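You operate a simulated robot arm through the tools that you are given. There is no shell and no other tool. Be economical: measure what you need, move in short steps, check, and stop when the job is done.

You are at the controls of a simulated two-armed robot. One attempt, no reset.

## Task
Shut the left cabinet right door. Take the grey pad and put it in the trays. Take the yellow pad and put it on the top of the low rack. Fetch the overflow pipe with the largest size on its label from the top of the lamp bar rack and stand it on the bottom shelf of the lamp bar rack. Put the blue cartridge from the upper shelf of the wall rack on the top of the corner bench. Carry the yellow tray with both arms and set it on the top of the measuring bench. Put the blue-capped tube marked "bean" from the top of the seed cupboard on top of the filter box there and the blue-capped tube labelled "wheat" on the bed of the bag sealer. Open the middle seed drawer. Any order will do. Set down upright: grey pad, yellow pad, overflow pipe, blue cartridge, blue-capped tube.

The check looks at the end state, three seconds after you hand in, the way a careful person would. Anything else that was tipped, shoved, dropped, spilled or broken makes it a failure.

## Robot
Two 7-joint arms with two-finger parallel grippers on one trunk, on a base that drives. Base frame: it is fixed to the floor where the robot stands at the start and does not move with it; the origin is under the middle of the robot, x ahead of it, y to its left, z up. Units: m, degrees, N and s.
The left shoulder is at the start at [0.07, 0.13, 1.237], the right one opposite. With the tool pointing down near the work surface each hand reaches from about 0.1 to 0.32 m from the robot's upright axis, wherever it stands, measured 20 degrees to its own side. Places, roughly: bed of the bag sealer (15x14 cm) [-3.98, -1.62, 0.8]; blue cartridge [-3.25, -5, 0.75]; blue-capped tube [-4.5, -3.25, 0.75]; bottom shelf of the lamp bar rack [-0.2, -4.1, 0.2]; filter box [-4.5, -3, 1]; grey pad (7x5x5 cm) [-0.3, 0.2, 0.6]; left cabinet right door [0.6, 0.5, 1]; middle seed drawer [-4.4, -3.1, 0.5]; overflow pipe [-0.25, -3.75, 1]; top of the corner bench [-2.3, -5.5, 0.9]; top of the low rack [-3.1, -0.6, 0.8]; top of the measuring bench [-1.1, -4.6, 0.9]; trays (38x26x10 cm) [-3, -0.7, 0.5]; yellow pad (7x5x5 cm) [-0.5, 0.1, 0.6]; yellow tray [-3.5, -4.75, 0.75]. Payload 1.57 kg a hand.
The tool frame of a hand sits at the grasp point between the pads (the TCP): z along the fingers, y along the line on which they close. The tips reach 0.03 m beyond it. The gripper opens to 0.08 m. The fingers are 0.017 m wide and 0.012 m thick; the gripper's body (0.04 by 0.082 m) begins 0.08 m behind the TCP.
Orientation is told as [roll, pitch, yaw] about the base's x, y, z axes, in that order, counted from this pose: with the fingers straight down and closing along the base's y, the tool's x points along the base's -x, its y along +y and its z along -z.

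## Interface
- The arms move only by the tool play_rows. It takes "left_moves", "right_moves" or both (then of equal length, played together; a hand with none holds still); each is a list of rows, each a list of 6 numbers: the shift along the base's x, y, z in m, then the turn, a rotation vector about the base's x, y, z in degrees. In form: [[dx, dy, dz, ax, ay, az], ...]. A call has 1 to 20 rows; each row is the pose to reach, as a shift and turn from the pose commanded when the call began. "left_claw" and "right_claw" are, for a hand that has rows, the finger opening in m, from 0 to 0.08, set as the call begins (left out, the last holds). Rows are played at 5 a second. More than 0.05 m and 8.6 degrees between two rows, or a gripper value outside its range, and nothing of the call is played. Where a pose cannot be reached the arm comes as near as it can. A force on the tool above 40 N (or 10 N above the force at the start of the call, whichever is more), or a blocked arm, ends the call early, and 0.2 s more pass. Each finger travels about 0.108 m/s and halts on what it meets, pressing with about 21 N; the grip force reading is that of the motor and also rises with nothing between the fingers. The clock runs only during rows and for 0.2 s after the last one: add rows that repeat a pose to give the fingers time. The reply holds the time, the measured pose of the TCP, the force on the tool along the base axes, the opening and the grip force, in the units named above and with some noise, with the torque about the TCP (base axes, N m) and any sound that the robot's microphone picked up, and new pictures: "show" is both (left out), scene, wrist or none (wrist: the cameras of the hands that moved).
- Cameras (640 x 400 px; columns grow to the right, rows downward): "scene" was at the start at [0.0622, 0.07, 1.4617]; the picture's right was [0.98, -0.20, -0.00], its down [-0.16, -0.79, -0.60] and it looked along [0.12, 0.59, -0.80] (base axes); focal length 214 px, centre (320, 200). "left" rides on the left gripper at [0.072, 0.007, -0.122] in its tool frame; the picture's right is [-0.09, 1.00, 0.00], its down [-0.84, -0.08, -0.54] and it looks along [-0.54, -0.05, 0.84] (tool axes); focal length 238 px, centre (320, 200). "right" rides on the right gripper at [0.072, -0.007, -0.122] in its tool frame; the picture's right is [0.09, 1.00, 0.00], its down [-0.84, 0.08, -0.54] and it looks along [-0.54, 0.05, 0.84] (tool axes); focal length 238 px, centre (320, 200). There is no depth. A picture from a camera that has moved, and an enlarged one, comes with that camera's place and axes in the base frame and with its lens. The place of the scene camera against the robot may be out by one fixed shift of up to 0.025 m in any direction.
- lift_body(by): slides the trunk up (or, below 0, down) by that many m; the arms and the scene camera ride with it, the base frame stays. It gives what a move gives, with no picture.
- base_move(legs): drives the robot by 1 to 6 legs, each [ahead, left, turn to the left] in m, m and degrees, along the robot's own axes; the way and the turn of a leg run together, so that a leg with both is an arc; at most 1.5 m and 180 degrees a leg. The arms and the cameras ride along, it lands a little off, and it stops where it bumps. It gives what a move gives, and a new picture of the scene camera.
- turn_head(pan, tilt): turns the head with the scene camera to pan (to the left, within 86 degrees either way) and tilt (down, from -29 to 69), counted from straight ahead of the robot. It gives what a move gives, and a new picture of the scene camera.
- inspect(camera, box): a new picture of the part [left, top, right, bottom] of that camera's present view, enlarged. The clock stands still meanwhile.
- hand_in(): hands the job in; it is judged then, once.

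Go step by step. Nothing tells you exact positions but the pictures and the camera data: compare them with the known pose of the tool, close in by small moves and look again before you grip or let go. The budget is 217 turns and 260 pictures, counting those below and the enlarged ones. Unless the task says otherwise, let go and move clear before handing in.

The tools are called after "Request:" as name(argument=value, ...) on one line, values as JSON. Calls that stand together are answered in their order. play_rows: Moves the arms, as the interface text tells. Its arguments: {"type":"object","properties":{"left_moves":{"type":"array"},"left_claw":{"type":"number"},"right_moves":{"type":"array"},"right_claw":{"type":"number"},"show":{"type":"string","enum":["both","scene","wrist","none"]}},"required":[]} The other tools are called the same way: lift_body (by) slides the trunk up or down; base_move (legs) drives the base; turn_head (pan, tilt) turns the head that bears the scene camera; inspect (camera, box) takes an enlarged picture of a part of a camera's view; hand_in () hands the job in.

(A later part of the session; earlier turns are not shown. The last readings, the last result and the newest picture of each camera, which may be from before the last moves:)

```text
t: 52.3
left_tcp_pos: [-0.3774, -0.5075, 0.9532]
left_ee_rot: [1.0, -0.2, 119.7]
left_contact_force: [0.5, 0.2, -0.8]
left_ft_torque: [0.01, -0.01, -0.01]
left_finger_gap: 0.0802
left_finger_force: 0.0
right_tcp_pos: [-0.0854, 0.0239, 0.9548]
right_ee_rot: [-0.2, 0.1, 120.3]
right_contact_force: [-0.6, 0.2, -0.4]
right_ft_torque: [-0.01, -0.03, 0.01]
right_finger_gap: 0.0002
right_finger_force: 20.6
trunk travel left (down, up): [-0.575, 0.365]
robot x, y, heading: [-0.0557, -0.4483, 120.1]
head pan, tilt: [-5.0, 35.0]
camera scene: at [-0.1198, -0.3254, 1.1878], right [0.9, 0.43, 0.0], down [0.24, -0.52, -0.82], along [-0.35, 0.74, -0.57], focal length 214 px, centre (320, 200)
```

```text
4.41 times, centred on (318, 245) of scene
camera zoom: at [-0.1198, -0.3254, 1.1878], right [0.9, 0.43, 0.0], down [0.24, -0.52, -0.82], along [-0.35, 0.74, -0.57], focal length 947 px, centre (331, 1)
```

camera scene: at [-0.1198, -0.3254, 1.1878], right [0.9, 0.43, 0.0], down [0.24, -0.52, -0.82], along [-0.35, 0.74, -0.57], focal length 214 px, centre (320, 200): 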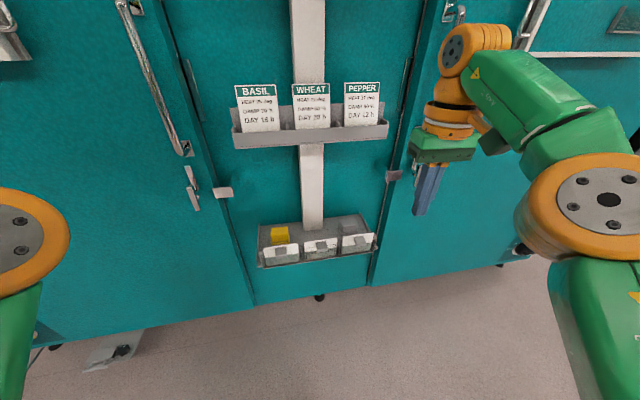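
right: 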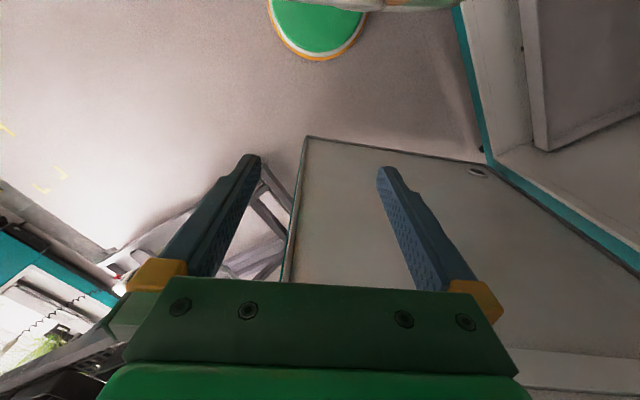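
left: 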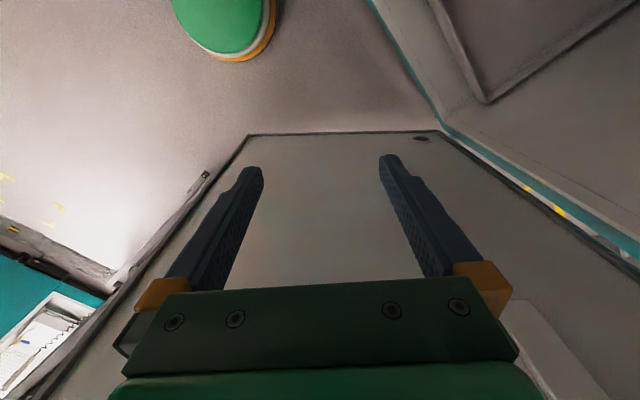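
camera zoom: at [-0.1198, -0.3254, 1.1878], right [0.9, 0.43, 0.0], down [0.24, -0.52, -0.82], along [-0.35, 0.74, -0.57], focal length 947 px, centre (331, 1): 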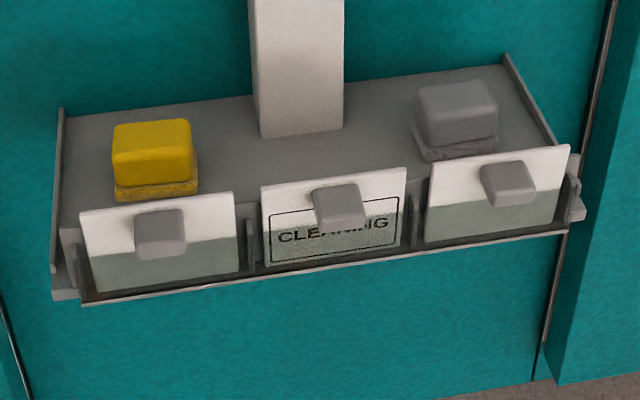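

Request:
inspect(camera="scene", box=[210, 245, 290, 310])

Request:
inspect(camera="scene", box=[340, 230, 420, 295])

```text
6.15 times, centred on (250, 278) of scene
camera zoom: at [-0.1198, -0.3254, 1.1878], right [0.9, 0.43, 0.0], down [0.24, -0.52, -0.82], along [-0.35, 0.74, -0.57], focal length 1320 px, centre (751, -277)
```

zoom: 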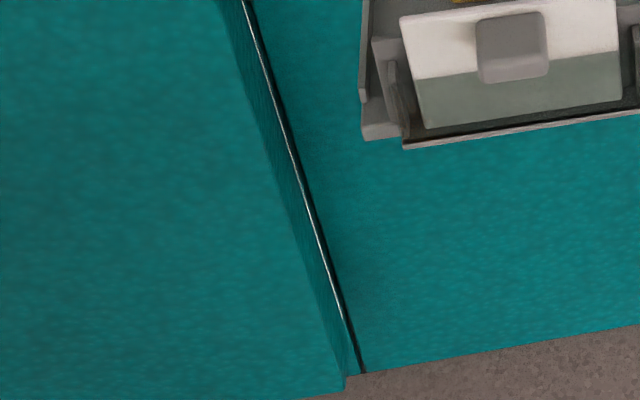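

```text
6.15 times, centred on (380, 262) of scene
camera zoom: at [-0.1198, -0.3254, 1.1878], right [0.9, 0.43, 0.0], down [0.24, -0.52, -0.82], along [-0.35, 0.74, -0.57], focal length 1320 px, centre (-49, -185)
```

zoom: 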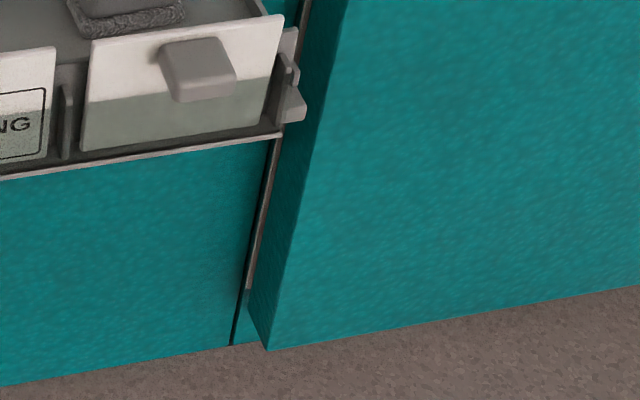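

The right door still shows a gap of a couple of cm compared with the left door. I point the right fingers forward to push the free edge home.

Request:
play_rows(right_moves=[[0, 0, 0, 7, 4, 0], [0, 0, 0, 14, 8, 0], [0, 0, 0, 21, 12, 0], [0, 0, 0, 28, 16, 0], [0, 0, 0, 35, 20, 0], [0, 0, 0, 42, 24, 0], [0, 0, 0, 49, 28, 0], [0, 0, 0, 56, 32, 0], [0, 0, 0, 63, 36, 0], [0, 0, 0, 70, 40, 0]], show="scene")

```text
t: 54.5
left_tcp_pos: [-0.3754, -0.5085, 0.9537]
left_ee_rot: [1.0, -0.3, 119.8]
left_contact_force: [-0.5, -0.6, 1.1]
left_ft_torque: [0.0, 0.02, 0.0]
left_finger_gap: 0.0799
left_finger_force: 0.0
right_tcp_pos: [-0.092, 0.0407, 0.9611]
right_ee_rot: [-3.1, -80.7, 122.8]
right_contact_force: [-0.6, 0.3, 0.4]
right_ft_torque: [-0.01, 0.01, -0.01]
right_finger_gap: 0.0001
right_finger_force: 20.8
right hand out of reach, approached as far as the arm can: row 10
trunk travel left (down, up): [-0.575, 0.365]
robot x, y, heading: [-0.0536, -0.4423, 120.2]
head pan, tilt: [-5.0, 35.0]
camera scene: at [-0.1197, -0.3249, 1.1878], right [0.91, 0.43, 0.0], down [0.24, -0.52, -0.82], along [-0.35, 0.74, -0.57], focal length 214 px, centre (320, 200)
```

scene: 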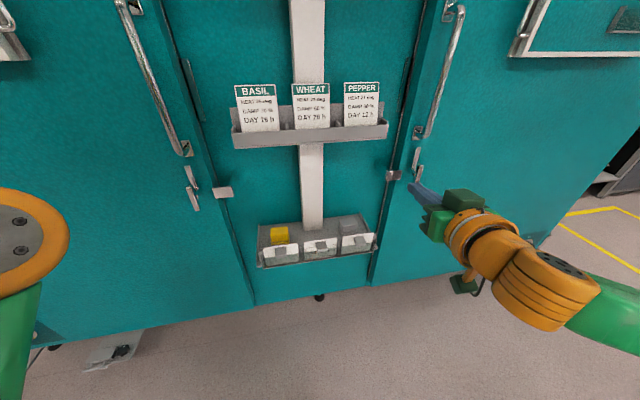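

Request:
base_move(legs=[[0.1, -0.14, 0]])

Request:
play_rows(right_moves=[[-0.022, 0.038, -0.03, 0, 0, 0], [-0.043, 0.075, -0.05, 0, 0, 0], [-0.06, 0.105, -0.07, 0, 0, 0], [-0.075, 0.13, -0.09, 0, 0, 0]], show="scene")

```text
t: 56.0
left_tcp_pos: [-0.3066, -0.3512, 0.9552]
left_ee_rot: [0.9, -0.2, 119.6]
left_contact_force: [-0.2, 0.4, -0.6]
left_ft_torque: [-0.02, 0.03, 0.04]
left_finger_gap: 0.08
left_finger_force: 0.0
right_tcp_pos: [-0.0196, 0.1955, 0.9609]
right_ee_rot: [-3.4, -80.5, 122.7]
right_contact_force: [0.2, 0.4, 0.2]
right_ft_torque: [-0.03, -0.05, -0.02]
right_finger_gap: 0.0
right_finger_force: 21.1
trunk travel left (down, up): [-0.575, 0.365]
robot x, y, heading: [0.0158, -0.2941, 119.9]
head pan, tilt: [-5.0, 35.0]
camera scene: at [-0.0492, -0.1702, 1.1878], right [0.91, 0.42, 0.0], down [0.24, -0.52, -0.82], along [-0.34, 0.74, -0.57], focal length 214 px, centre (320, 200)
```

scene: 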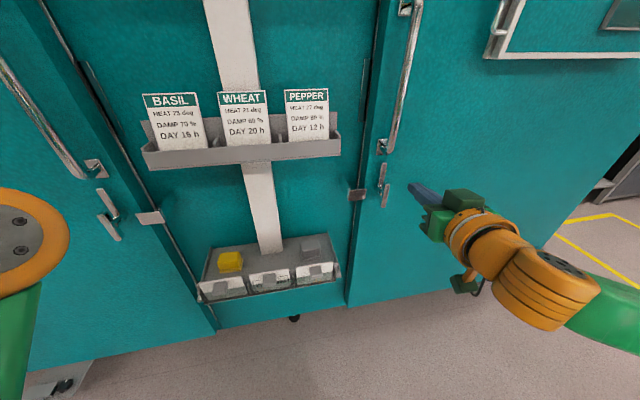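

```text
refused: row 1 steps farther than a row can; nothing moved
```

Request:
play_rows(right_moves=[[-0.018, 0.03, -0.02, 0, 0, 0], [-0.035, 0.06, -0.04, 0, 0, 0], [-0.053, 0.09, -0.06, 0, 0, 0], [-0.07, 0.12, -0.08, 0, 0, 0]], show="none")

Request:
base_move(legs=[[0.17, -0.02, 0]])

```text
t: 57.0
left_tcp_pos: [-0.3065, -0.3515, 0.9533]
left_ee_rot: [1.0, -0.4, 119.3]
left_contact_force: [0.1, 0.3, 0.0]
left_ft_torque: [-0.02, -0.01, 0.01]
left_finger_gap: 0.0801
left_finger_force: 0.0
right_tcp_pos: [-0.0425, 0.3007, 0.8876]
right_ee_rot: [-3.6, -80.6, 123.4]
right_contact_force: [0.6, -0.1, -0.1]
right_ft_torque: [0.01, 0.01, 0.0]
right_finger_gap: 0.0
right_finger_force: 21.0
right hand out of reach, approached as far as the arm can: row 3, 4
trunk travel left (down, up): [-0.575, 0.365]
robot x, y, heading: [0.0179, -0.2886, 119.8]
head pan, tilt: [-5.0, 35.0]
```

```text
t: 58.1
left_tcp_pos: [-0.3437, -0.2632, 0.9537]
left_ee_rot: [0.9, -0.6, 119.1]
left_contact_force: [0.9, 0.4, -0.7]
left_ft_torque: [0.02, 0.01, -0.03]
left_finger_gap: 0.08
left_finger_force: 0.1
right_tcp_pos: [-0.0791, 0.3832, 0.887]
right_ee_rot: [-3.7, -80.3, 123.7]
right_contact_force: [5.2, -8.9, -0.6]
right_ft_torque: [0.02, 0.0, 0.11]
right_finger_gap: 0.0002
right_finger_force: 21.2
trunk travel left (down, up): [-0.575, 0.365]
robot x, y, heading: [-0.0271, -0.1983, 119.5]
head pan, tilt: [-5.0, 35.0]
stopped in leg 1: the force on the tool passed its limit at 194 N (the readings are from after the stop); the commanded pose is now the measured one
camera scene: at [-0.0848, -0.0837, 1.1884], right [0.91, 0.42, 0.0], down [0.24, -0.52, -0.82], along [-0.34, 0.75, -0.57], focal length 214 px, centre (320, 200)
```

scene: 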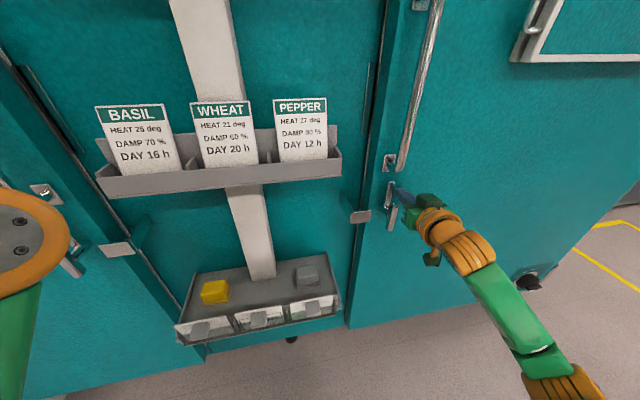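

The hand met the door near the latch. I check the gap at the seam.

Request:
inspect(camera="scene", box=[310, 250, 400, 340])

Request:
inspect(camera="scene", box=[330, 140, 450, 250])

```text
4.44 times, centred on (355, 295) of scene
camera zoom: at [-0.0848, -0.0837, 1.1884], right [0.91, 0.42, 0.0], down [0.24, -0.52, -0.82], along [-0.34, 0.75, -0.57], focal length 953 px, centre (164, -222)
```

zoom: 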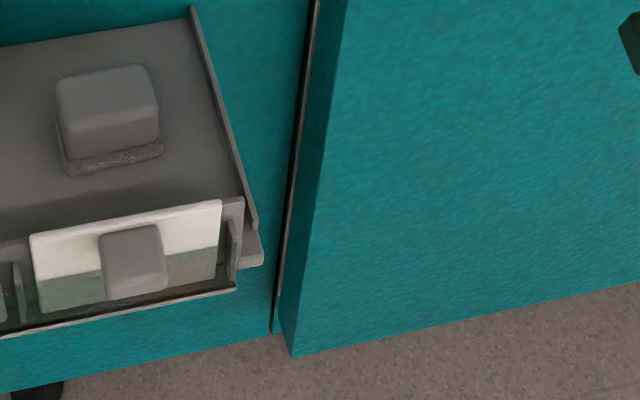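

```text
3.64 times, centred on (390, 195) of scene
camera zoom: at [-0.0848, -0.0837, 1.1884], right [0.91, 0.42, 0.0], down [0.24, -0.52, -0.82], along [-0.34, 0.75, -0.57], focal length 780 px, centre (66, 218)
```

zoom: 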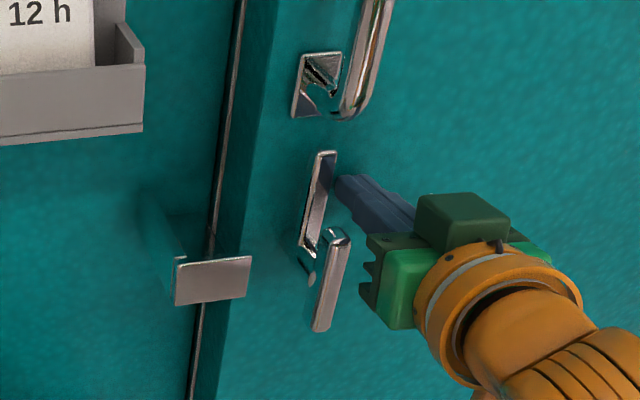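

The gap now looks like the left door's. I press gently once more with the arm to be sure it is seated.

Request:
play_rows(right_moves=[[-0.008, 0.013, 0, 0, 0, 0], [-0.015, 0.026, 0, 0, 0, 0], [-0.023, 0.04, 0, 0, 0, 0], [-0.03, 0.052, 0, 0, 0, 0]], show="none")

Request:
inspect(camera="scene", box=[310, 250, 400, 340])

Request:
inspect(camera="scene", box=[20, 180, 220, 370])

```text
t: 58.5
left_tcp_pos: [-0.34, -0.2694, 0.9537]
left_ee_rot: [0.9, -1.1, 118.9]
left_contact_force: [0.0, 0.4, 0.3]
left_ft_torque: [0.0, 0.01, -0.03]
left_finger_gap: 0.0799
left_finger_force: 0.1
right_tcp_pos: [-0.0792, 0.3851, 0.8868]
right_ee_rot: [-3.8, -80.1, 123.8]
right_contact_force: [17.0, -27.0, 2.7]
right_ft_torque: [0.1, 0.1, 0.3]
right_finger_gap: 0.0
right_finger_force: 21.3
trunk travel left (down, up): [-0.575, 0.365]
robot x, y, heading: [-0.022, -0.2023, 119.5]
head pan, tilt: [-5.0, 35.0]
stopped in row 1 (right hand): the force on the tool passed its limit at 50 N (the readings are from after the stop); the commanded pose is now the measured one
```

```text
4.44 times, centred on (355, 295) of scene
camera zoom: at [-0.0793, -0.0931, 1.1897], right [0.91, 0.41, 0.0], down [0.23, -0.51, -0.83], along [-0.34, 0.75, -0.56], focal length 953 px, centre (164, -222)
```

zoom: 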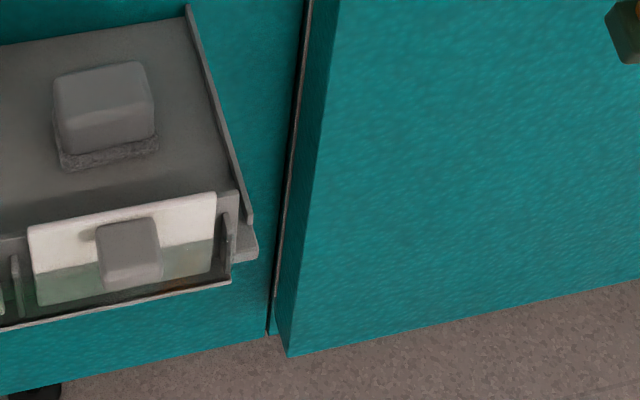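

```text
2.11 times, centred on (120, 275) of scene
camera zoom: at [-0.0793, -0.0931, 1.1897], right [0.91, 0.41, 0.0], down [0.23, -0.51, -0.83], along [-0.34, 0.75, -0.56], focal length 452 px, centre (741, 42)
```

zoom: 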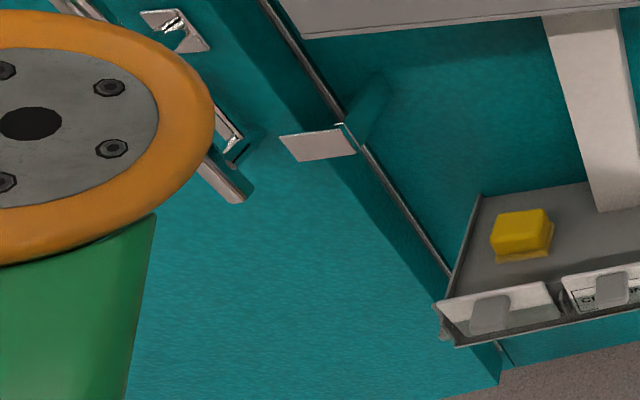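

The door is shut and pushes back firmly. Next are the pads: I put grey near (-0.277, 0.25, 0.655) and yellow near (-0.484, 0.11, 0.655). I back off, centre on the tray, lower the trunk and tilt both hands about 45° forward.

Request:
base_move(legs=[[-0.14, 0.12, 0.5]])

Request:
play_rows(right_moves=[[0, 0, 0.0, -7, -4, 0], [0, 0, 0, -14, -8, 0], [0, 0, 0, -21, -12, 0], [0, 0, 0, -28, -16, 0], [0, 0, 0, -33, -19, 0], [0, 0, 0, -33, -19, 0]], left_moves=[[0, 0, 0, 7, 4, 0], [0, 0, 0, 14, 8, 0], [-0.01, 0.02, 0, 21, 12, 0], [-0.02, 0.04, 0, 28, 16, 0], [-0.03, 0.06, 0, 35, 20, 0], [-0.04, 0.08, 0, 37, 21, 0]], right_claw=0.08, left_claw=0.08, show="none")

Request:
lift_body(by=-0.12)

Request:
turn_head(pan=0, tilt=40)

```text
t: 60.0
left_tcp_pos: [-0.3802, -0.4424, 0.9528]
left_ee_rot: [0.9, -0.2, 119.4]
left_contact_force: [-0.3, 0.5, 0.0]
left_ft_torque: [0.02, -0.01, -0.02]
left_finger_gap: 0.08
left_finger_force: 0.1
right_tcp_pos: [-0.1238, 0.214, 0.8785]
right_ee_rot: [-3.1, -79.3, 123.5]
right_contact_force: [-0.4, 0.1, 0.4]
right_ft_torque: [0.04, 0.01, 0.02]
right_finger_gap: 0.0
right_finger_force: 20.7
trunk travel left (down, up): [-0.575, 0.365]
robot x, y, heading: [-0.0572, -0.3801, 120.0]
head pan, tilt: [-5.0, 35.0]
camera scene: at [-0.1215, -0.2601, 1.1878], right [0.91, 0.42, 0.0], down [0.24, -0.52, -0.82], along [-0.34, 0.74, -0.57], focal length 214 px, centre (320, 200)
```

scene: 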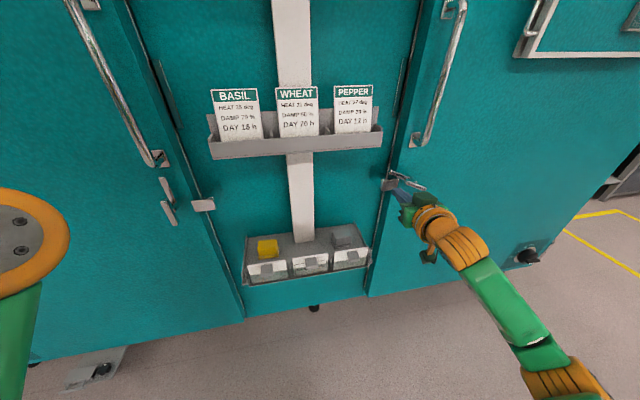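

```text
t: 61.5
left_tcp_pos: [-0.4181, -0.3611, 0.9525]
left_ee_rot: [1.0, -42.8, 119.3]
left_contact_force: [-0.2, 0.5, 0.1]
left_ft_torque: [-0.02, -0.03, -0.03]
left_finger_gap: 0.0802
left_finger_force: 0.1
right_tcp_pos: [-0.1243, 0.2143, 0.8807]
right_ee_rot: [-0.2, -41.0, 120.7]
right_contact_force: [-0.3, -0.5, -0.2]
right_ft_torque: [0.02, 0.0, -0.02]
right_finger_gap: 0.08
right_finger_force: 0.0
trunk travel left (down, up): [-0.575, 0.365]
robot x, y, heading: [-0.0575, -0.3814, 120.1]
head pan, tilt: [-5.0, 35.0]
```

```text
t: 63.0
left_tcp_pos: [-0.4181, -0.362, 0.8325]
left_ee_rot: [1.1, -42.9, 119.4]
left_contact_force: [-0.1, 0.7, -0.1]
left_ft_torque: [0.02, 0.02, 0.02]
left_finger_gap: 0.0802
left_finger_force: 0.1
right_tcp_pos: [-0.1234, 0.2137, 0.7596]
right_ee_rot: [-0.2, -41.2, 120.8]
right_contact_force: [0.6, 0.7, -0.8]
right_ft_torque: [-0.01, 0.03, -0.01]
right_finger_gap: 0.0802
right_finger_force: 0.3
trunk travel left (down, up): [-0.455, 0.485]
robot x, y, heading: [-0.0544, -0.3795, 120.0]
head pan, tilt: [-5.0, 35.0]
```

```text
t: 63.6
left_tcp_pos: [-0.4192, -0.3613, 0.8322]
left_ee_rot: [1.1, -42.8, 119.3]
left_contact_force: [0.3, -0.2, 0.1]
left_ft_torque: [-0.01, 0.04, -0.02]
left_finger_gap: 0.08
left_finger_force: 0.1
right_tcp_pos: [-0.1237, 0.2139, 0.7599]
right_ee_rot: [-0.2, -41.2, 120.8]
right_contact_force: [0.7, -0.5, 0.1]
right_ft_torque: [-0.01, -0.01, -0.02]
right_finger_gap: 0.0801
right_finger_force: 0.2
trunk travel left (down, up): [-0.455, 0.485]
robot x, y, heading: [-0.0556, -0.3815, 119.9]
head pan, tilt: [0.0, 40.0]
camera scene: at [-0.1268, -0.2666, 1.0603], right [0.87, 0.5, 0.0], down [0.32, -0.56, -0.77], along [-0.38, 0.66, -0.64], focal length 214 px, centre (320, 200)
```

scene: 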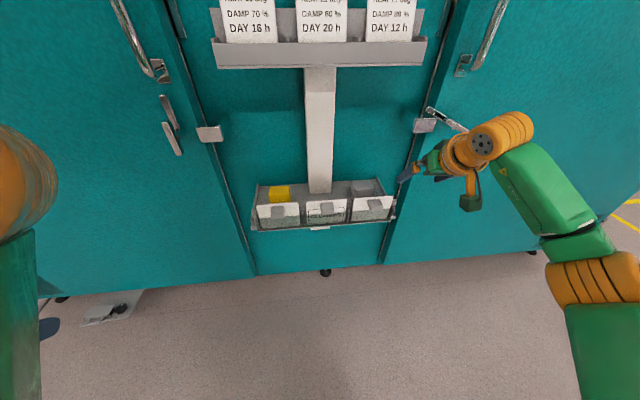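

Request:
play_rows(right_moves=[[-0.04, 0.0, 0, 0, 0, 0], [-0.08, -0.01, 0, 0, 0, 0], [-0.12, -0.016, 0, 0, 0, 0], [-0.123, -0.016, -0.03, 0, 0, 0], [-0.123, -0.016, -0.03, 0, 0, 0]], show="both")

```text
t: 64.8
left_tcp_pos: [-0.4185, -0.3623, 0.8329]
left_ee_rot: [1.1, -42.8, 119.4]
left_contact_force: [-0.6, 0.1, -0.5]
left_ft_torque: [0.02, 0.05, 0.01]
left_finger_gap: 0.0799
left_finger_force: 0.2
right_tcp_pos: [-0.2487, 0.1972, 0.7292]
right_ee_rot: [-0.1, -41.2, 120.9]
right_contact_force: [1.1, 0.2, 0.2]
right_ft_torque: [0.0, 0.0, -0.02]
right_finger_gap: 0.08
right_finger_force: 0.0
trunk travel left (down, up): [-0.455, 0.485]
robot x, y, heading: [-0.0572, -0.3823, 120.0]
head pan, tilt: [0.0, 40.0]
camera scene: at [-0.1271, -0.267, 1.0603], right [0.87, 0.5, 0.0], down [0.32, -0.56, -0.77], along [-0.38, 0.66, -0.64], focal length 214 px, centre (320, 200)
camera right: at [-0.1728, 0.0852, 0.7737], right [-0.82, -0.57, -0.06], down [-0.21, 0.19, 0.96], along [-0.53, 0.8, -0.28], focal length 238 px, centre (320, 200)
```

scene: 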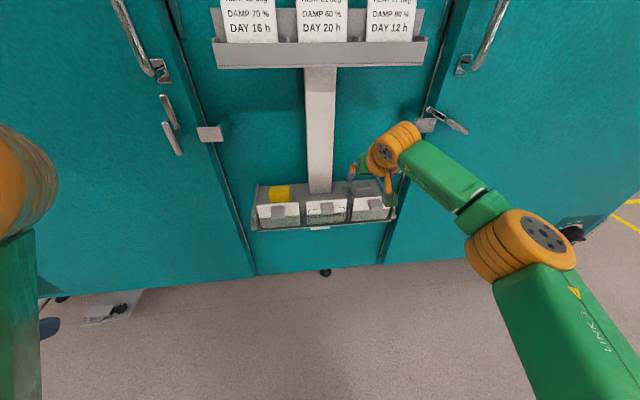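
right: 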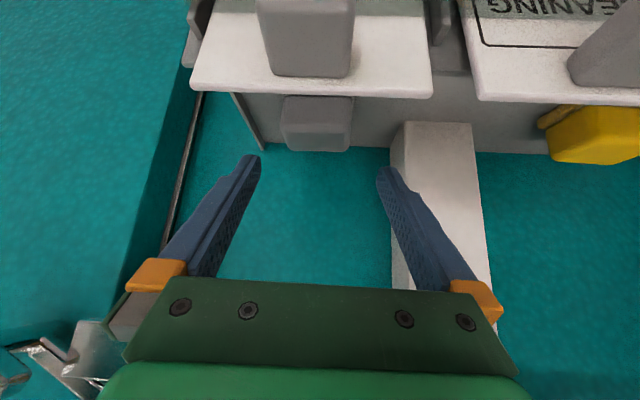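

The grey pad is centred between the fingers. I move in along the tilted approach.

Request:
play_rows(right_moves=[[-0.008, 0.014, -0.025, 0, 0, 0], [-0.017, 0.029, -0.045, 0, 0, 0], [-0.022, 0.038, -0.06, 0, 0, 0], [-0.022, 0.038, -0.06, 0, 0, 0]], show="wrist")

```text
t: 65.8
left_tcp_pos: [-0.4187, -0.3618, 0.8333]
left_ee_rot: [1.1, -42.9, 119.3]
left_contact_force: [0.1, 0.6, 1.0]
left_ft_torque: [0.02, 0.02, 0.0]
left_finger_gap: 0.08
left_finger_force: 0.0
right_tcp_pos: [-0.2603, 0.2238, 0.6758]
right_ee_rot: [-0.3, -41.1, 120.8]
right_contact_force: [-0.5, -0.2, -0.2]
right_ft_torque: [-0.03, 0.02, -0.02]
right_finger_gap: 0.0798
right_finger_force: 0.0
right hand out of reach, approached as far as the arm can: row 2, 3, 4
trunk travel left (down, up): [-0.455, 0.485]
robot x, y, heading: [-0.0579, -0.3814, 120.2]
head pan, tilt: [0.0, 40.0]
camera right: at [-0.1855, 0.1124, 0.72], right [-0.82, -0.57, -0.06], down [-0.21, 0.19, 0.96], along [-0.53, 0.8, -0.28], focal length 238 px, centre (320, 200)
```

right: 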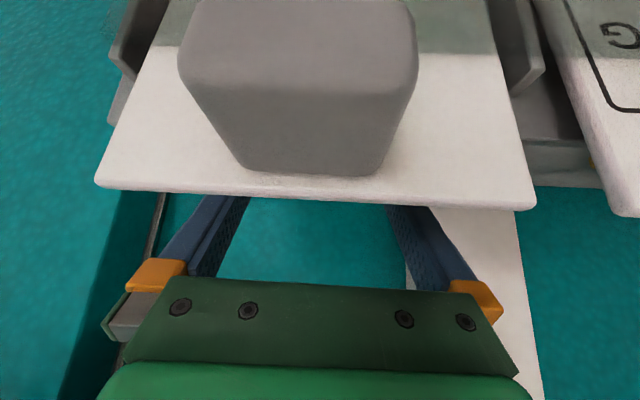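

The tilted wrist camera is close to the tray's front knob, and the arm is at its limit. I retreat, make the hand steeper and drive a little closer.

Request:
play_rows(right_moves=[[0.01, -0.017, 0.03, 0, 0, 0], [0.02, -0.035, 0.06, 0, 0, 0], [0.025, -0.044, 0.08, -7, -4, 0], [0.025, -0.044, 0.08, -14, -8, 0], [0.025, -0.044, 0.08, -20, -11.5, 0], [0.025, -0.044, 0.08, -20, -11.5, 0]], left_moves=[[0, 0, 0, 0, 0, 0], [0, 0, 0, 0, 0, 0], [0, 0, 0, -7, -4, 0], [0, 0, 0, -14, -8, 0], [0, 0, 0, -20, -11.5, 0], [0, 0, 0, -20, -11.5, 0]], show="none")

Request:
base_move(legs=[[0.07, 0, 0]])

Request:
inspect(camera="right", box=[0, 0, 640, 400])

```text
t: 67.2
left_tcp_pos: [-0.4185, -0.3623, 0.8333]
left_ee_rot: [0.9, -19.6, 119.3]
left_contact_force: [-0.6, 0.7, 0.5]
left_ft_torque: [0.01, 0.04, 0.01]
left_finger_gap: 0.0802
left_finger_force: 0.0
right_tcp_pos: [-0.2165, 0.1423, 0.742]
right_ee_rot: [0.3, -18.1, 120.7]
right_contact_force: [0.3, -0.2, -0.6]
right_ft_torque: [-0.02, -0.04, 0.01]
right_finger_gap: 0.0798
right_finger_force: 0.1
right hand out of reach, approached as far as the arm can: row 4, 5, 6
trunk travel left (down, up): [-0.455, 0.485]
robot x, y, heading: [-0.0563, -0.381, 120.0]
head pan, tilt: [0.0, 40.0]
```

```text
t: 68.2
left_tcp_pos: [-0.4526, -0.3033, 0.8336]
left_ee_rot: [0.9, -19.7, 119.3]
left_contact_force: [0.1, 0.0, 0.2]
left_ft_torque: [-0.04, -0.01, 0.02]
left_finger_gap: 0.0799
left_finger_force: 0.1
right_tcp_pos: [-0.2496, 0.2018, 0.7418]
right_ee_rot: [0.2, -18.1, 120.5]
right_contact_force: [-0.1, 0.8, -0.8]
right_ft_torque: [0.01, 0.0, -0.01]
right_finger_gap: 0.0799
right_finger_force: 0.2
trunk travel left (down, up): [-0.455, 0.485]
robot x, y, heading: [-0.0924, -0.3182, 119.6]
head pan, tilt: [0.0, 40.0]
camera scene: at [-0.1609, -0.2071, 1.0602], right [0.87, 0.5, 0.0], down [0.32, -0.56, -0.77], along [-0.38, 0.66, -0.64], focal length 214 px, centre (320, 200)
```

scene: 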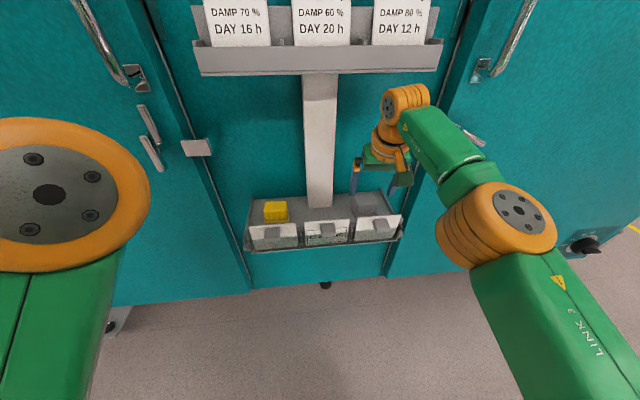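

```text
1.00 times, centred on (320, 200) of right (not enlarged: the box is as wide or as high as the picture)
camera zoom: at [-0.1893, 0.1149, 0.8359], right [-0.81, -0.58, -0.03], down [-0.38, 0.5, 0.78], along [-0.44, 0.64, -0.63], focal length 238 px, centre (320, 200)
```

zoom: 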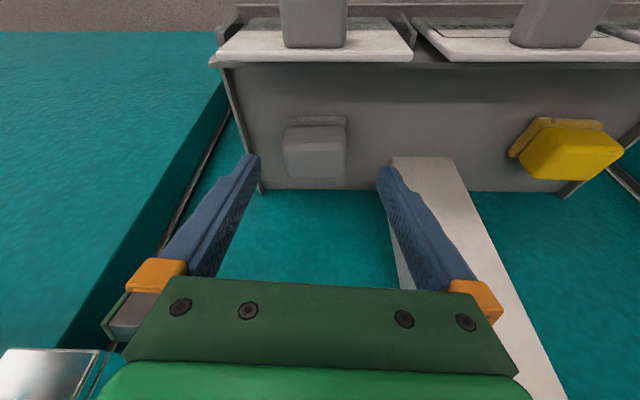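

I bring the hand back 10 cm and then drive 10 cm closer, for better reach.

Request:
play_rows(right_moves=[[0.02, -0.035, 0, 0, 0, 0], [0.035, -0.06, 0, 0, 0, 0], [0.05, -0.087, 0, 0, 0, 0]], show="none")

Request:
base_move(legs=[[0.1, 0, 0]])

Request:
inspect(camera="right", box=[0, 0, 640, 400])

```text
t: 69.0
left_tcp_pos: [-0.4519, -0.3027, 0.8341]
left_ee_rot: [0.9, -19.7, 119.3]
left_contact_force: [1.1, -0.5, 0.4]
left_ft_torque: [0.0, -0.02, 0.02]
left_finger_gap: 0.08
left_finger_force: 0.0
right_tcp_pos: [-0.198, 0.1153, 0.7409]
right_ee_rot: [0.3, -18.2, 120.4]
right_contact_force: [-0.8, -0.4, 0.0]
right_ft_torque: [0.04, 0.01, 0.03]
right_finger_gap: 0.08
right_finger_force: 0.0
trunk travel left (down, up): [-0.455, 0.485]
robot x, y, heading: [-0.091, -0.3228, 119.7]
head pan, tilt: [0.0, 40.0]
```

```text
t: 70.2
left_tcp_pos: [-0.5015, -0.2141, 0.8341]
left_ee_rot: [0.9, -19.8, 119.2]
left_contact_force: [-0.1, -0.6, -1.0]
left_ft_torque: [-0.01, 0.02, 0.04]
left_finger_gap: 0.0801
left_finger_force: 0.0
right_tcp_pos: [-0.2477, 0.2014, 0.7406]
right_ee_rot: [0.2, -18.0, 120.5]
right_contact_force: [0.1, 0.0, 0.7]
right_ft_torque: [-0.01, 0.0, 0.0]
right_finger_gap: 0.0799
right_finger_force: 0.1
trunk travel left (down, up): [-0.455, 0.485]
robot x, y, heading: [-0.1439, -0.2377, 119.8]
head pan, tilt: [0.0, 40.0]
camera scene: at [-0.21, -0.1208, 1.0602], right [0.87, 0.5, 0.0], down [0.32, -0.56, -0.77], along [-0.38, 0.67, -0.64], focal length 214 px, centre (320, 200)
```

scene: 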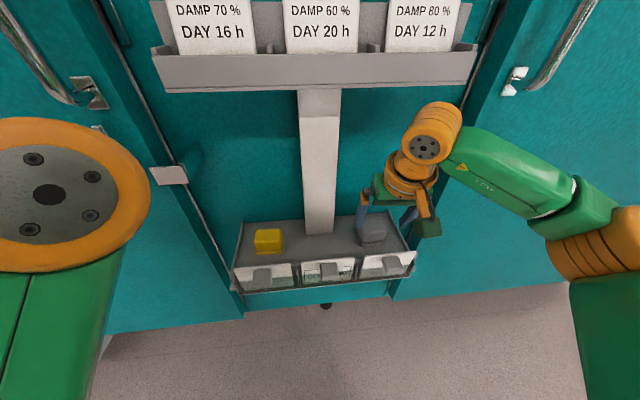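

```text
1.00 times, centred on (320, 200) of right (not enlarged: the box is as wide or as high as the picture)
camera zoom: at [-0.1873, 0.1142, 0.8343], right [-0.81, -0.58, -0.03], down [-0.38, 0.5, 0.78], along [-0.44, 0.64, -0.63], focal length 238 px, centre (320, 200)
```

zoom: 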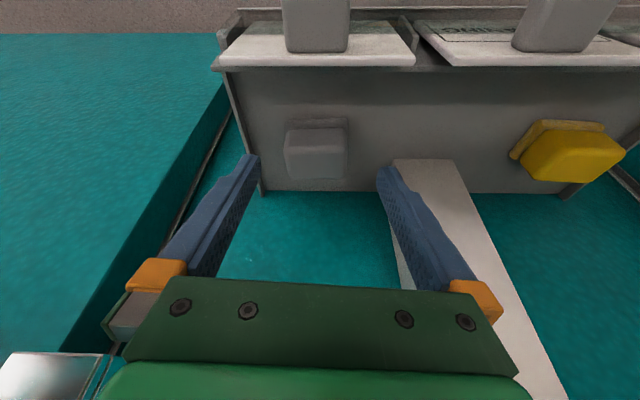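

Request:
play_rows(right_moves=[[-0.006, 0.012, -0.03, 0, 0, 0], [-0.012, 0.024, -0.055, 0, 0, 0], [-0.016, 0.033, -0.075, 0, 0, 0], [-0.018, 0.036, -0.085, 0, 0, 0], [-0.018, 0.036, -0.085, 0, 0, 0]], show="wrist")

```text
t: 71.4
left_tcp_pos: [-0.5014, -0.2151, 0.8337]
left_ee_rot: [0.9, -19.7, 119.1]
left_contact_force: [0.4, 0.5, 0.3]
left_ft_torque: [0.01, 0.01, 0.02]
left_finger_gap: 0.0802
left_finger_force: 0.1
right_tcp_pos: [-0.2648, 0.2374, 0.6556]
right_ee_rot: [0.2, -18.1, 120.4]
right_contact_force: [-0.6, 0.2, 0.4]
right_ft_torque: [-0.03, 0.02, -0.02]
right_finger_gap: 0.08
right_finger_force: 0.0
trunk travel left (down, up): [-0.455, 0.485]
robot x, y, heading: [-0.1403, -0.238, 119.4]
head pan, tilt: [0.0, 40.0]
camera right: at [-0.2054, 0.1508, 0.7485], right [-0.81, -0.58, -0.03], down [-0.38, 0.5, 0.78], along [-0.44, 0.64, -0.63], focal length 238 px, centre (320, 200)
```

right: 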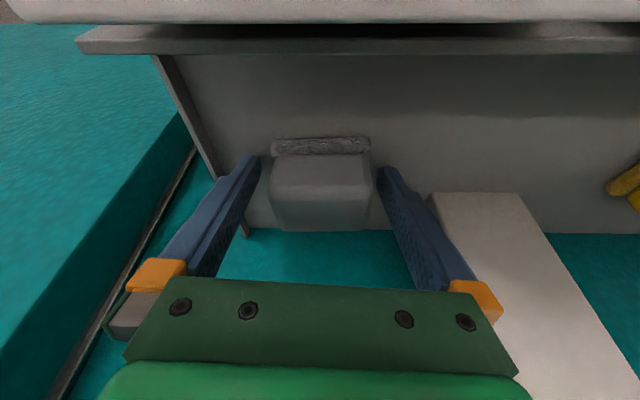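

The TCP is at the centre of the pad. I close on it and lift.

Request:
play_rows(right_moves=[[0, 0, 0, 0, 0, 0], [0, 0, 0, 0, 0, 0], [0, 0, 0.0, 0, 0, 0], [0, 0, 0.03, 0, 0, 0], [0, 0, 0.06, 0, 0, 0], [0.015, -0.026, 0.085, 0, 0, 0], [0.035, -0.06, 0.095, 0, 0, 0]], right_claw=0.0, show="wrist")

```text
t: 73.0
left_tcp_pos: [-0.5013, -0.2162, 0.8331]
left_ee_rot: [0.9, -19.6, 119.2]
left_contact_force: [0.6, 0.1, -0.7]
left_ft_torque: [0.0, -0.03, 0.01]
left_finger_gap: 0.08
left_finger_force: 0.0
right_tcp_pos: [-0.2296, 0.1776, 0.7521]
right_ee_rot: [0.2, -18.2, 120.3]
right_contact_force: [-0.6, 0.1, -0.6]
right_ft_torque: [0.03, -0.03, -0.05]
right_finger_gap: 0.0648
right_finger_force: 21.3
trunk travel left (down, up): [-0.455, 0.485]
robot x, y, heading: [-0.1421, -0.2383, 119.8]
head pan, tilt: [0.0, 40.0]
camera right: at [-0.1693, 0.0901, 0.8453], right [-0.81, -0.58, -0.03], down [-0.38, 0.5, 0.78], along [-0.44, 0.64, -0.63], focal length 238 px, centre (320, 200)
```

right: 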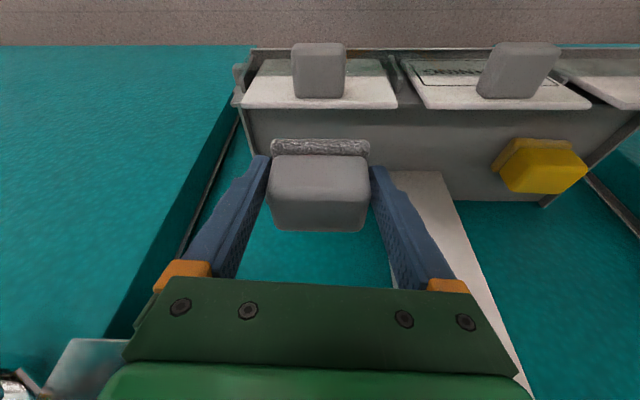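

The grey pad is held. I bring the left hand over to the yellow pad.

Request:
play_rows(left_moves=[[0.008, 0.04, -0.01, 0, 0, 0], [0.016, 0.08, -0.02, 0, 0, 0], [0.024, 0.12, -0.03, 0, 0, 0], [0.032, 0.16, -0.04, 0, 0, 0], [0.04, 0.2, -0.05, 0, 0, 0], [0.048, 0.235, -0.06, 0, 0, 0], [0.055, 0.265, -0.07, 0, 0, 0], [0.055, 0.265, -0.07, 0, 0, 0]], right_moves=[[0.02, -0.02, 0, 0, 0, 0], [0.04, -0.04, 0, 0, 0, 0], [0.06, -0.06, 0, 0, 0, 0], [0.06, -0.06, 0, 0, 0, 0], [0.06, -0.06, 0, 0, 0, 0], [0.06, -0.06, 0, 0, 0, 0], [0.06, -0.06, 0, 0, 0, 0], [0.06, -0.06, 0, 0, 0, 0]], show="both")

```text
t: 74.5
left_tcp_pos: [-0.5739, -0.0271, 0.8015]
left_ee_rot: [0.6, -17.5, 123.0]
left_contact_force: [15.7, -24.2, 0.6]
left_ft_torque: [-0.09, -0.13, 1.29]
left_finger_gap: 0.0801
left_finger_force: 0.1
left hand out of reach, approached as far as the arm can: row 1, 2, 3, 4, 5, 6, 7
right_tcp_pos: [-0.1726, 0.1162, 0.7521]
right_ee_rot: [0.2, -18.2, 120.7]
right_contact_force: [-1.0, 2.2, -0.1]
right_ft_torque: [-0.08, -0.07, 0.04]
right_finger_gap: 0.0647
right_finger_force: 20.7
trunk travel left (down, up): [-0.455, 0.485]
robot x, y, heading: [-0.142, -0.2373, 120.2]
head pan, tilt: [0.0, 40.0]
stopped in row 7 (left hand): the force on the tool passed its limit at 106 N (the readings are from after the stop); the commanded pose is now the measured one
camera scene: at [-0.2089, -0.1235, 1.0606], right [0.86, 0.5, 0.0], down [0.32, -0.55, -0.77], along [-0.39, 0.66, -0.64], focal length 214 px, centre (320, 200)
camera right: at [-0.1101, 0.0287, 0.8456], right [-0.81, -0.59, -0.03], down [-0.39, 0.5, 0.78], along [-0.44, 0.64, -0.63], focal length 238 px, centre (320, 200)
camera left: at [-0.5206, -0.1195, 0.8967], right [-0.88, -0.47, 0.04], down [-0.28, 0.58, 0.77], along [-0.38, 0.67, -0.64], focal length 238 px, centre (320, 200)
```

scene: 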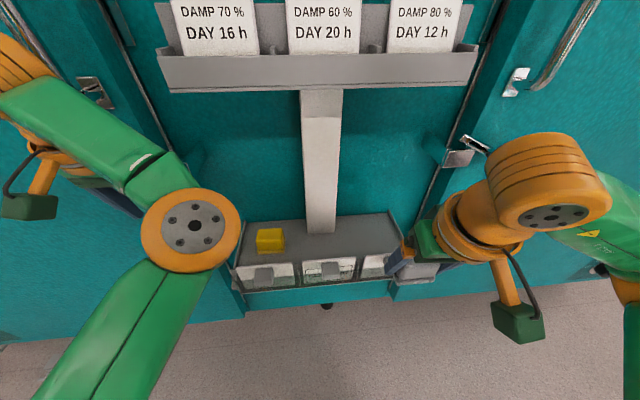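
right: 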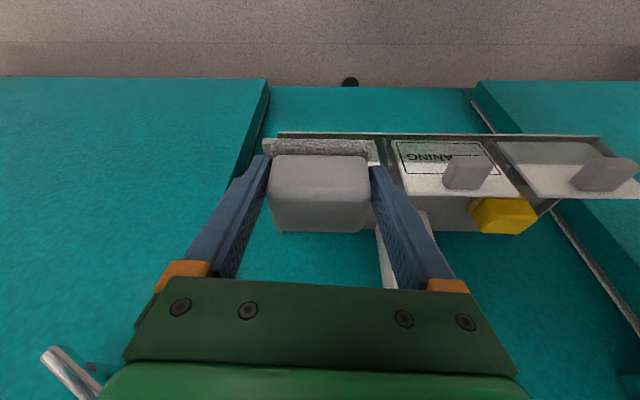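
left: 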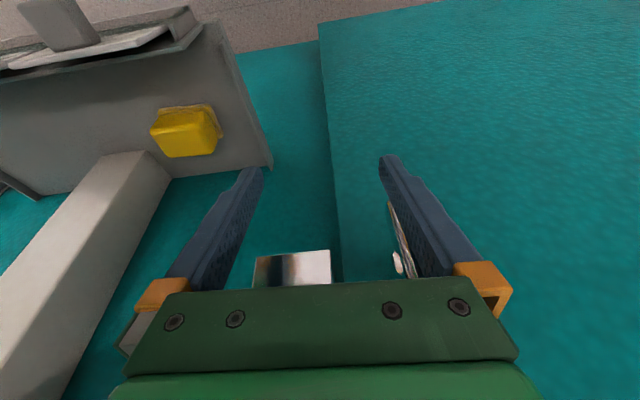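

The left hand took an odd path and touched the left door. I pull it back and then slide it right toward the yellow pad.

Request:
play_rows(left_moves=[[0.02, -0.035, 0, 0, 0, 0], [0.035, -0.06, 0, 0, 0, 0], [0.07, -0.04, 0, 0, 0, 0], [0.1, -0.015, 0, 0, 0, 0], [0.13, 0.01, 0, 0, 0, -2], [0.15, 0.03, 0, 0, 0, -3], [0.15, 0.03, 0, 0, 0, -3]], show="wrist")

```text
t: 75.9
left_tcp_pos: [-0.567, -0.0291, 0.8341]
left_ee_rot: [0.1, -15.8, 122.8]
left_contact_force: [0.8, -14.6, -0.3]
left_ft_torque: [-0.46, 0.02, 0.77]
left_finger_gap: 0.08
left_finger_force: 0.0
left hand out of reach, approached as far as the arm can: row 1, 2, 3, 4, 5, 6, 7
right_tcp_pos: [-0.173, 0.1149, 0.7514]
right_ee_rot: [0.1, -18.2, 121.1]
right_contact_force: [0.8, 0.7, -1.2]
right_ft_torque: [-0.06, 0.02, 0.0]
right_finger_gap: 0.0644
right_finger_force: 21.2
trunk travel left (down, up): [-0.455, 0.485]
robot x, y, heading: [-0.1431, -0.2408, 120.4]
head pan, tilt: [0.0, 40.0]
stopped in row 7 (left hand): the force on the tool passed its limit at 98 N (the readings are from after the stop); the commanded pose is now the measured one
camera left: at [-0.5163, -0.1198, 0.9324], right [-0.89, -0.46, 0.03], down [-0.29, 0.6, 0.75], along [-0.36, 0.65, -0.66], focal length 238 px, centre (320, 200)
```

left: 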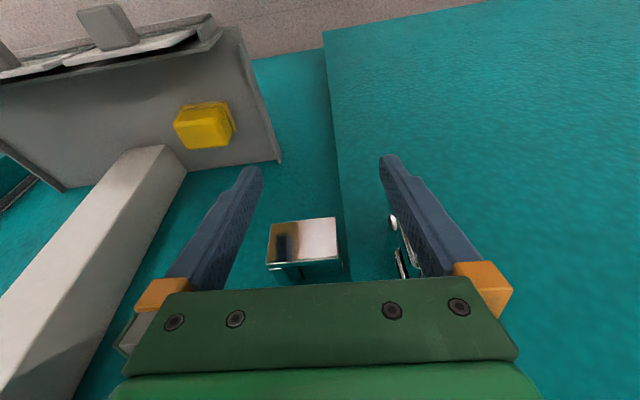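

I back the base off so the left hand is free, then sort the left arm out.

Request:
base_move(legs=[[-0.15, 0, 0]])

Request:
play_rows(left_moves=[[0.01, -0.017, 0.01, 0, 0, 0], [0.02, -0.035, 0.02, 0, 0, 0], [0.03, -0.052, 0.02, -4, -2, 0], [0.04, -0.07, 0.02, -8, -4, 0], [0.04, -0.07, 0.02, -8, -4, 0]], show="scene")

```text
t: 77.3
left_tcp_pos: [-0.4917, -0.1542, 0.8331]
left_ee_rot: [0.2, -15.6, 122.4]
left_contact_force: [0.6, 0.8, -0.2]
left_ft_torque: [-0.01, 0.01, -0.03]
left_finger_gap: 0.08
left_finger_force: 0.0
right_tcp_pos: [-0.0977, -0.0116, 0.7514]
right_ee_rot: [0.2, -18.0, 121.0]
right_contact_force: [-0.2, 0.1, -1.0]
right_ft_torque: [0.0, -0.02, 0.0]
right_finger_gap: 0.0645
right_finger_force: 20.9
trunk travel left (down, up): [-0.455, 0.485]
robot x, y, heading: [-0.0637, -0.3674, 120.5]
head pan, tilt: [0.0, 40.0]
camera scene: at [-0.1353, -0.2512, 1.0603], right [0.86, 0.5, 0.0], down [0.32, -0.55, -0.77], along [-0.39, 0.66, -0.64], focal length 214 px, centre (320, 200)
```

scene: 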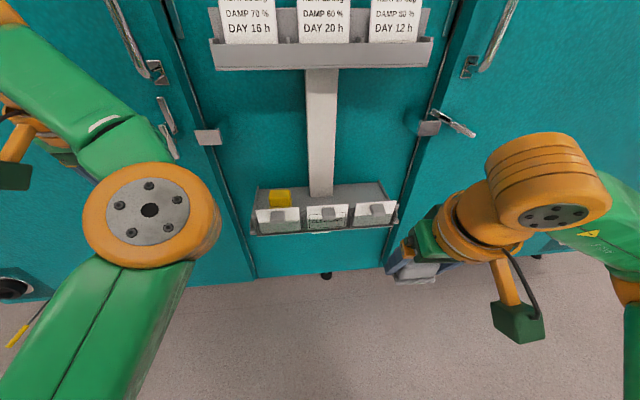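

```text
t: 78.5
left_tcp_pos: [-0.4626, -0.2389, 0.8536]
left_ee_rot: [1.0, -6.7, 122.2]
left_contact_force: [0.7, -0.1, 0.4]
left_ft_torque: [-0.02, -0.02, 0.0]
left_finger_gap: 0.0799
left_finger_force: 0.0
left hand out of reach, approached as far as the arm can: row 1, 2, 3, 4, 5
right_tcp_pos: [-0.0984, -0.0115, 0.7516]
right_ee_rot: [0.2, -18.1, 121.0]
right_contact_force: [0.4, -0.2, 0.4]
right_ft_torque: [-0.05, 0.01, -0.01]
right_finger_gap: 0.0644
right_finger_force: 20.8
trunk travel left (down, up): [-0.455, 0.485]
robot x, y, heading: [-0.059, -0.3658, 120.4]
head pan, tilt: [0.0, 40.0]
camera scene: at [-0.1356, -0.2507, 1.0602], right [0.86, 0.5, 0.0], down [0.32, -0.56, -0.77], along [-0.39, 0.66, -0.64], focal length 214 px, centre (320, 200)
```

scene: 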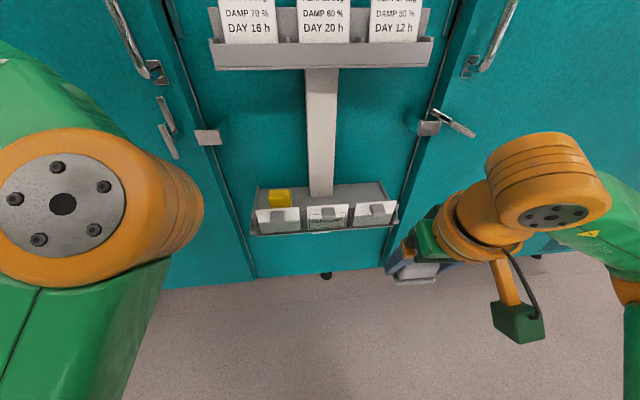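

Request:
play_rows(left_moves=[[0.02, 0.0, -0.02, 0, 0, 0], [0.04, 0.005, -0.04, 0, 0, 0], [0.06, 0.01, -0.06, 0, 0, 0], [0.08, 0.015, -0.08, 0, 0, 0], [0.1, 0.02, -0.1, 0, 0, 0], [0.12, 0.025, -0.12, 0, 0, 0], [0.12, 0.025, -0.12, 0, 0, 0]], show="scene")

```text
t: 80.1
left_tcp_pos: [-0.3934, -0.3272, 0.7265]
left_ee_rot: [1.1, -6.7, 122.2]
left_contact_force: [-1.2, -0.3, 0.4]
left_ft_torque: [0.0, -0.01, 0.01]
left_finger_gap: 0.0799
left_finger_force: 0.1
left hand out of reach, approached as far as the arm can: row 1, 2, 3, 4, 5, 6, 7
right_tcp_pos: [-0.0984, -0.0112, 0.7512]
right_ee_rot: [0.2, -18.1, 120.9]
right_contact_force: [-0.4, 0.7, 0.9]
right_ft_torque: [-0.04, 0.0, -0.01]
right_finger_gap: 0.0645
right_finger_force: 21.0
trunk travel left (down, up): [-0.455, 0.485]
robot x, y, heading: [-0.0645, -0.3632, 120.1]
head pan, tilt: [0.0, 40.0]
camera scene: at [-0.1359, -0.2506, 1.0602], right [0.86, 0.5, 0.0], down [0.32, -0.56, -0.77], along [-0.39, 0.66, -0.64], focal length 214 px, centre (320, 200)
```

scene: 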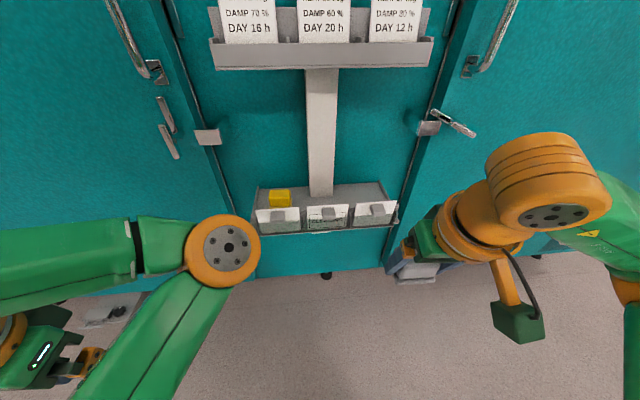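

The left elbow is swung inward, which limits its reach. I raise the trunk and let the left arm hang, to bring it into a better posture.

Request:
lift_body(by=0.3)

Request:
play_rows(left_moves=[[0.0, 0.0, -0.04, 0, 0, 0], [0.0, 0.0, -0.08, 0, 0, 0], [0.0, 0.0, -0.12, 0, 0, 0], [0.0, 0, -0.16, 0, 0, 0], [0.0, 0, -0.2, 0, 0, 0], [0.0, 0, -0.24, 0, 0, 0], [0.0, 0, -0.28, 0, 0, 0], [0.03, 0.02, -0.3, 0, 0, 0], [0.06, 0.035, -0.3, 0, 0, 0], [0.09, 0.05, -0.3, 0, 0, 0], [0.12, 0.07, -0.3, 0, 0, 0], [0.15, 0.09, -0.3, 0, 0, 0]], show="scene")

```text
t: 83.1
left_tcp_pos: [-0.3931, -0.3287, 1.0263]
left_ee_rot: [1.1, -6.7, 122.2]
left_contact_force: [-0.6, 0.6, 0.4]
left_ft_torque: [0.02, 0.0, 0.01]
left_finger_gap: 0.08
left_finger_force: 0.1
right_tcp_pos: [-0.0976, -0.011, 1.0519]
right_ee_rot: [0.2, -18.2, 121.0]
right_contact_force: [0.5, 1.4, -0.5]
right_ft_torque: [-0.02, 0.01, 0.0]
right_finger_gap: 0.0637
right_finger_force: 20.5
trunk travel left (down, up): [-0.755, 0.185]
robot x, y, heading: [-0.07, -0.3644, 120.5]
head pan, tilt: [0.0, 40.0]
```

```text
t: 84.8
left_tcp_pos: [-0.5016, -0.2655, 0.8361]
left_ee_rot: [6.3, -22.4, 122.8]
left_contact_force: [0.2, -0.5, -0.7]
left_ft_torque: [-0.04, -0.06, 0.0]
left_finger_gap: 0.0801
left_finger_force: 0.1
left hand out of reach, approached as far as the arm can: row 1, 2, 3, 4, 5, 6, 7, 8
right_tcp_pos: [-0.0968, -0.0096, 1.0514]
right_ee_rot: [0.2, -18.0, 121.0]
right_contact_force: [0.9, 0.6, -0.8]
right_ft_torque: [-0.02, -0.04, -0.02]
right_finger_gap: 0.0635
right_finger_force: 21.0
trunk travel left (down, up): [-0.755, 0.185]
robot x, y, heading: [-0.0677, -0.3603, 120.4]
head pan, tilt: [0.0, 40.0]
stopped in row 8 (left hand): the arm was blocked; the commanded pose is now the measured one
camera scene: at [-0.1354, -0.2487, 1.36], right [0.86, 0.5, 0.0], down [0.32, -0.56, -0.77], along [-0.39, 0.66, -0.64], focal length 214 px, centre (320, 200)
```

scene: 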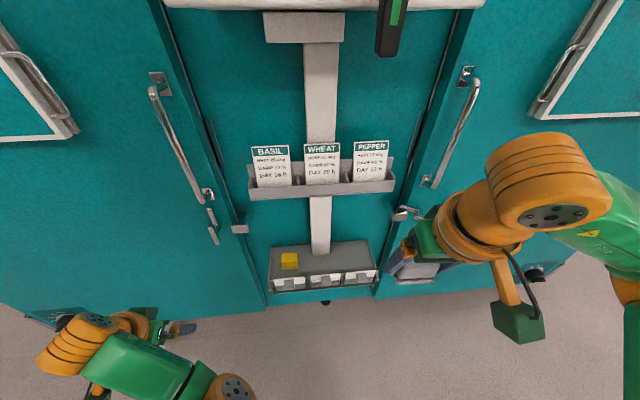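

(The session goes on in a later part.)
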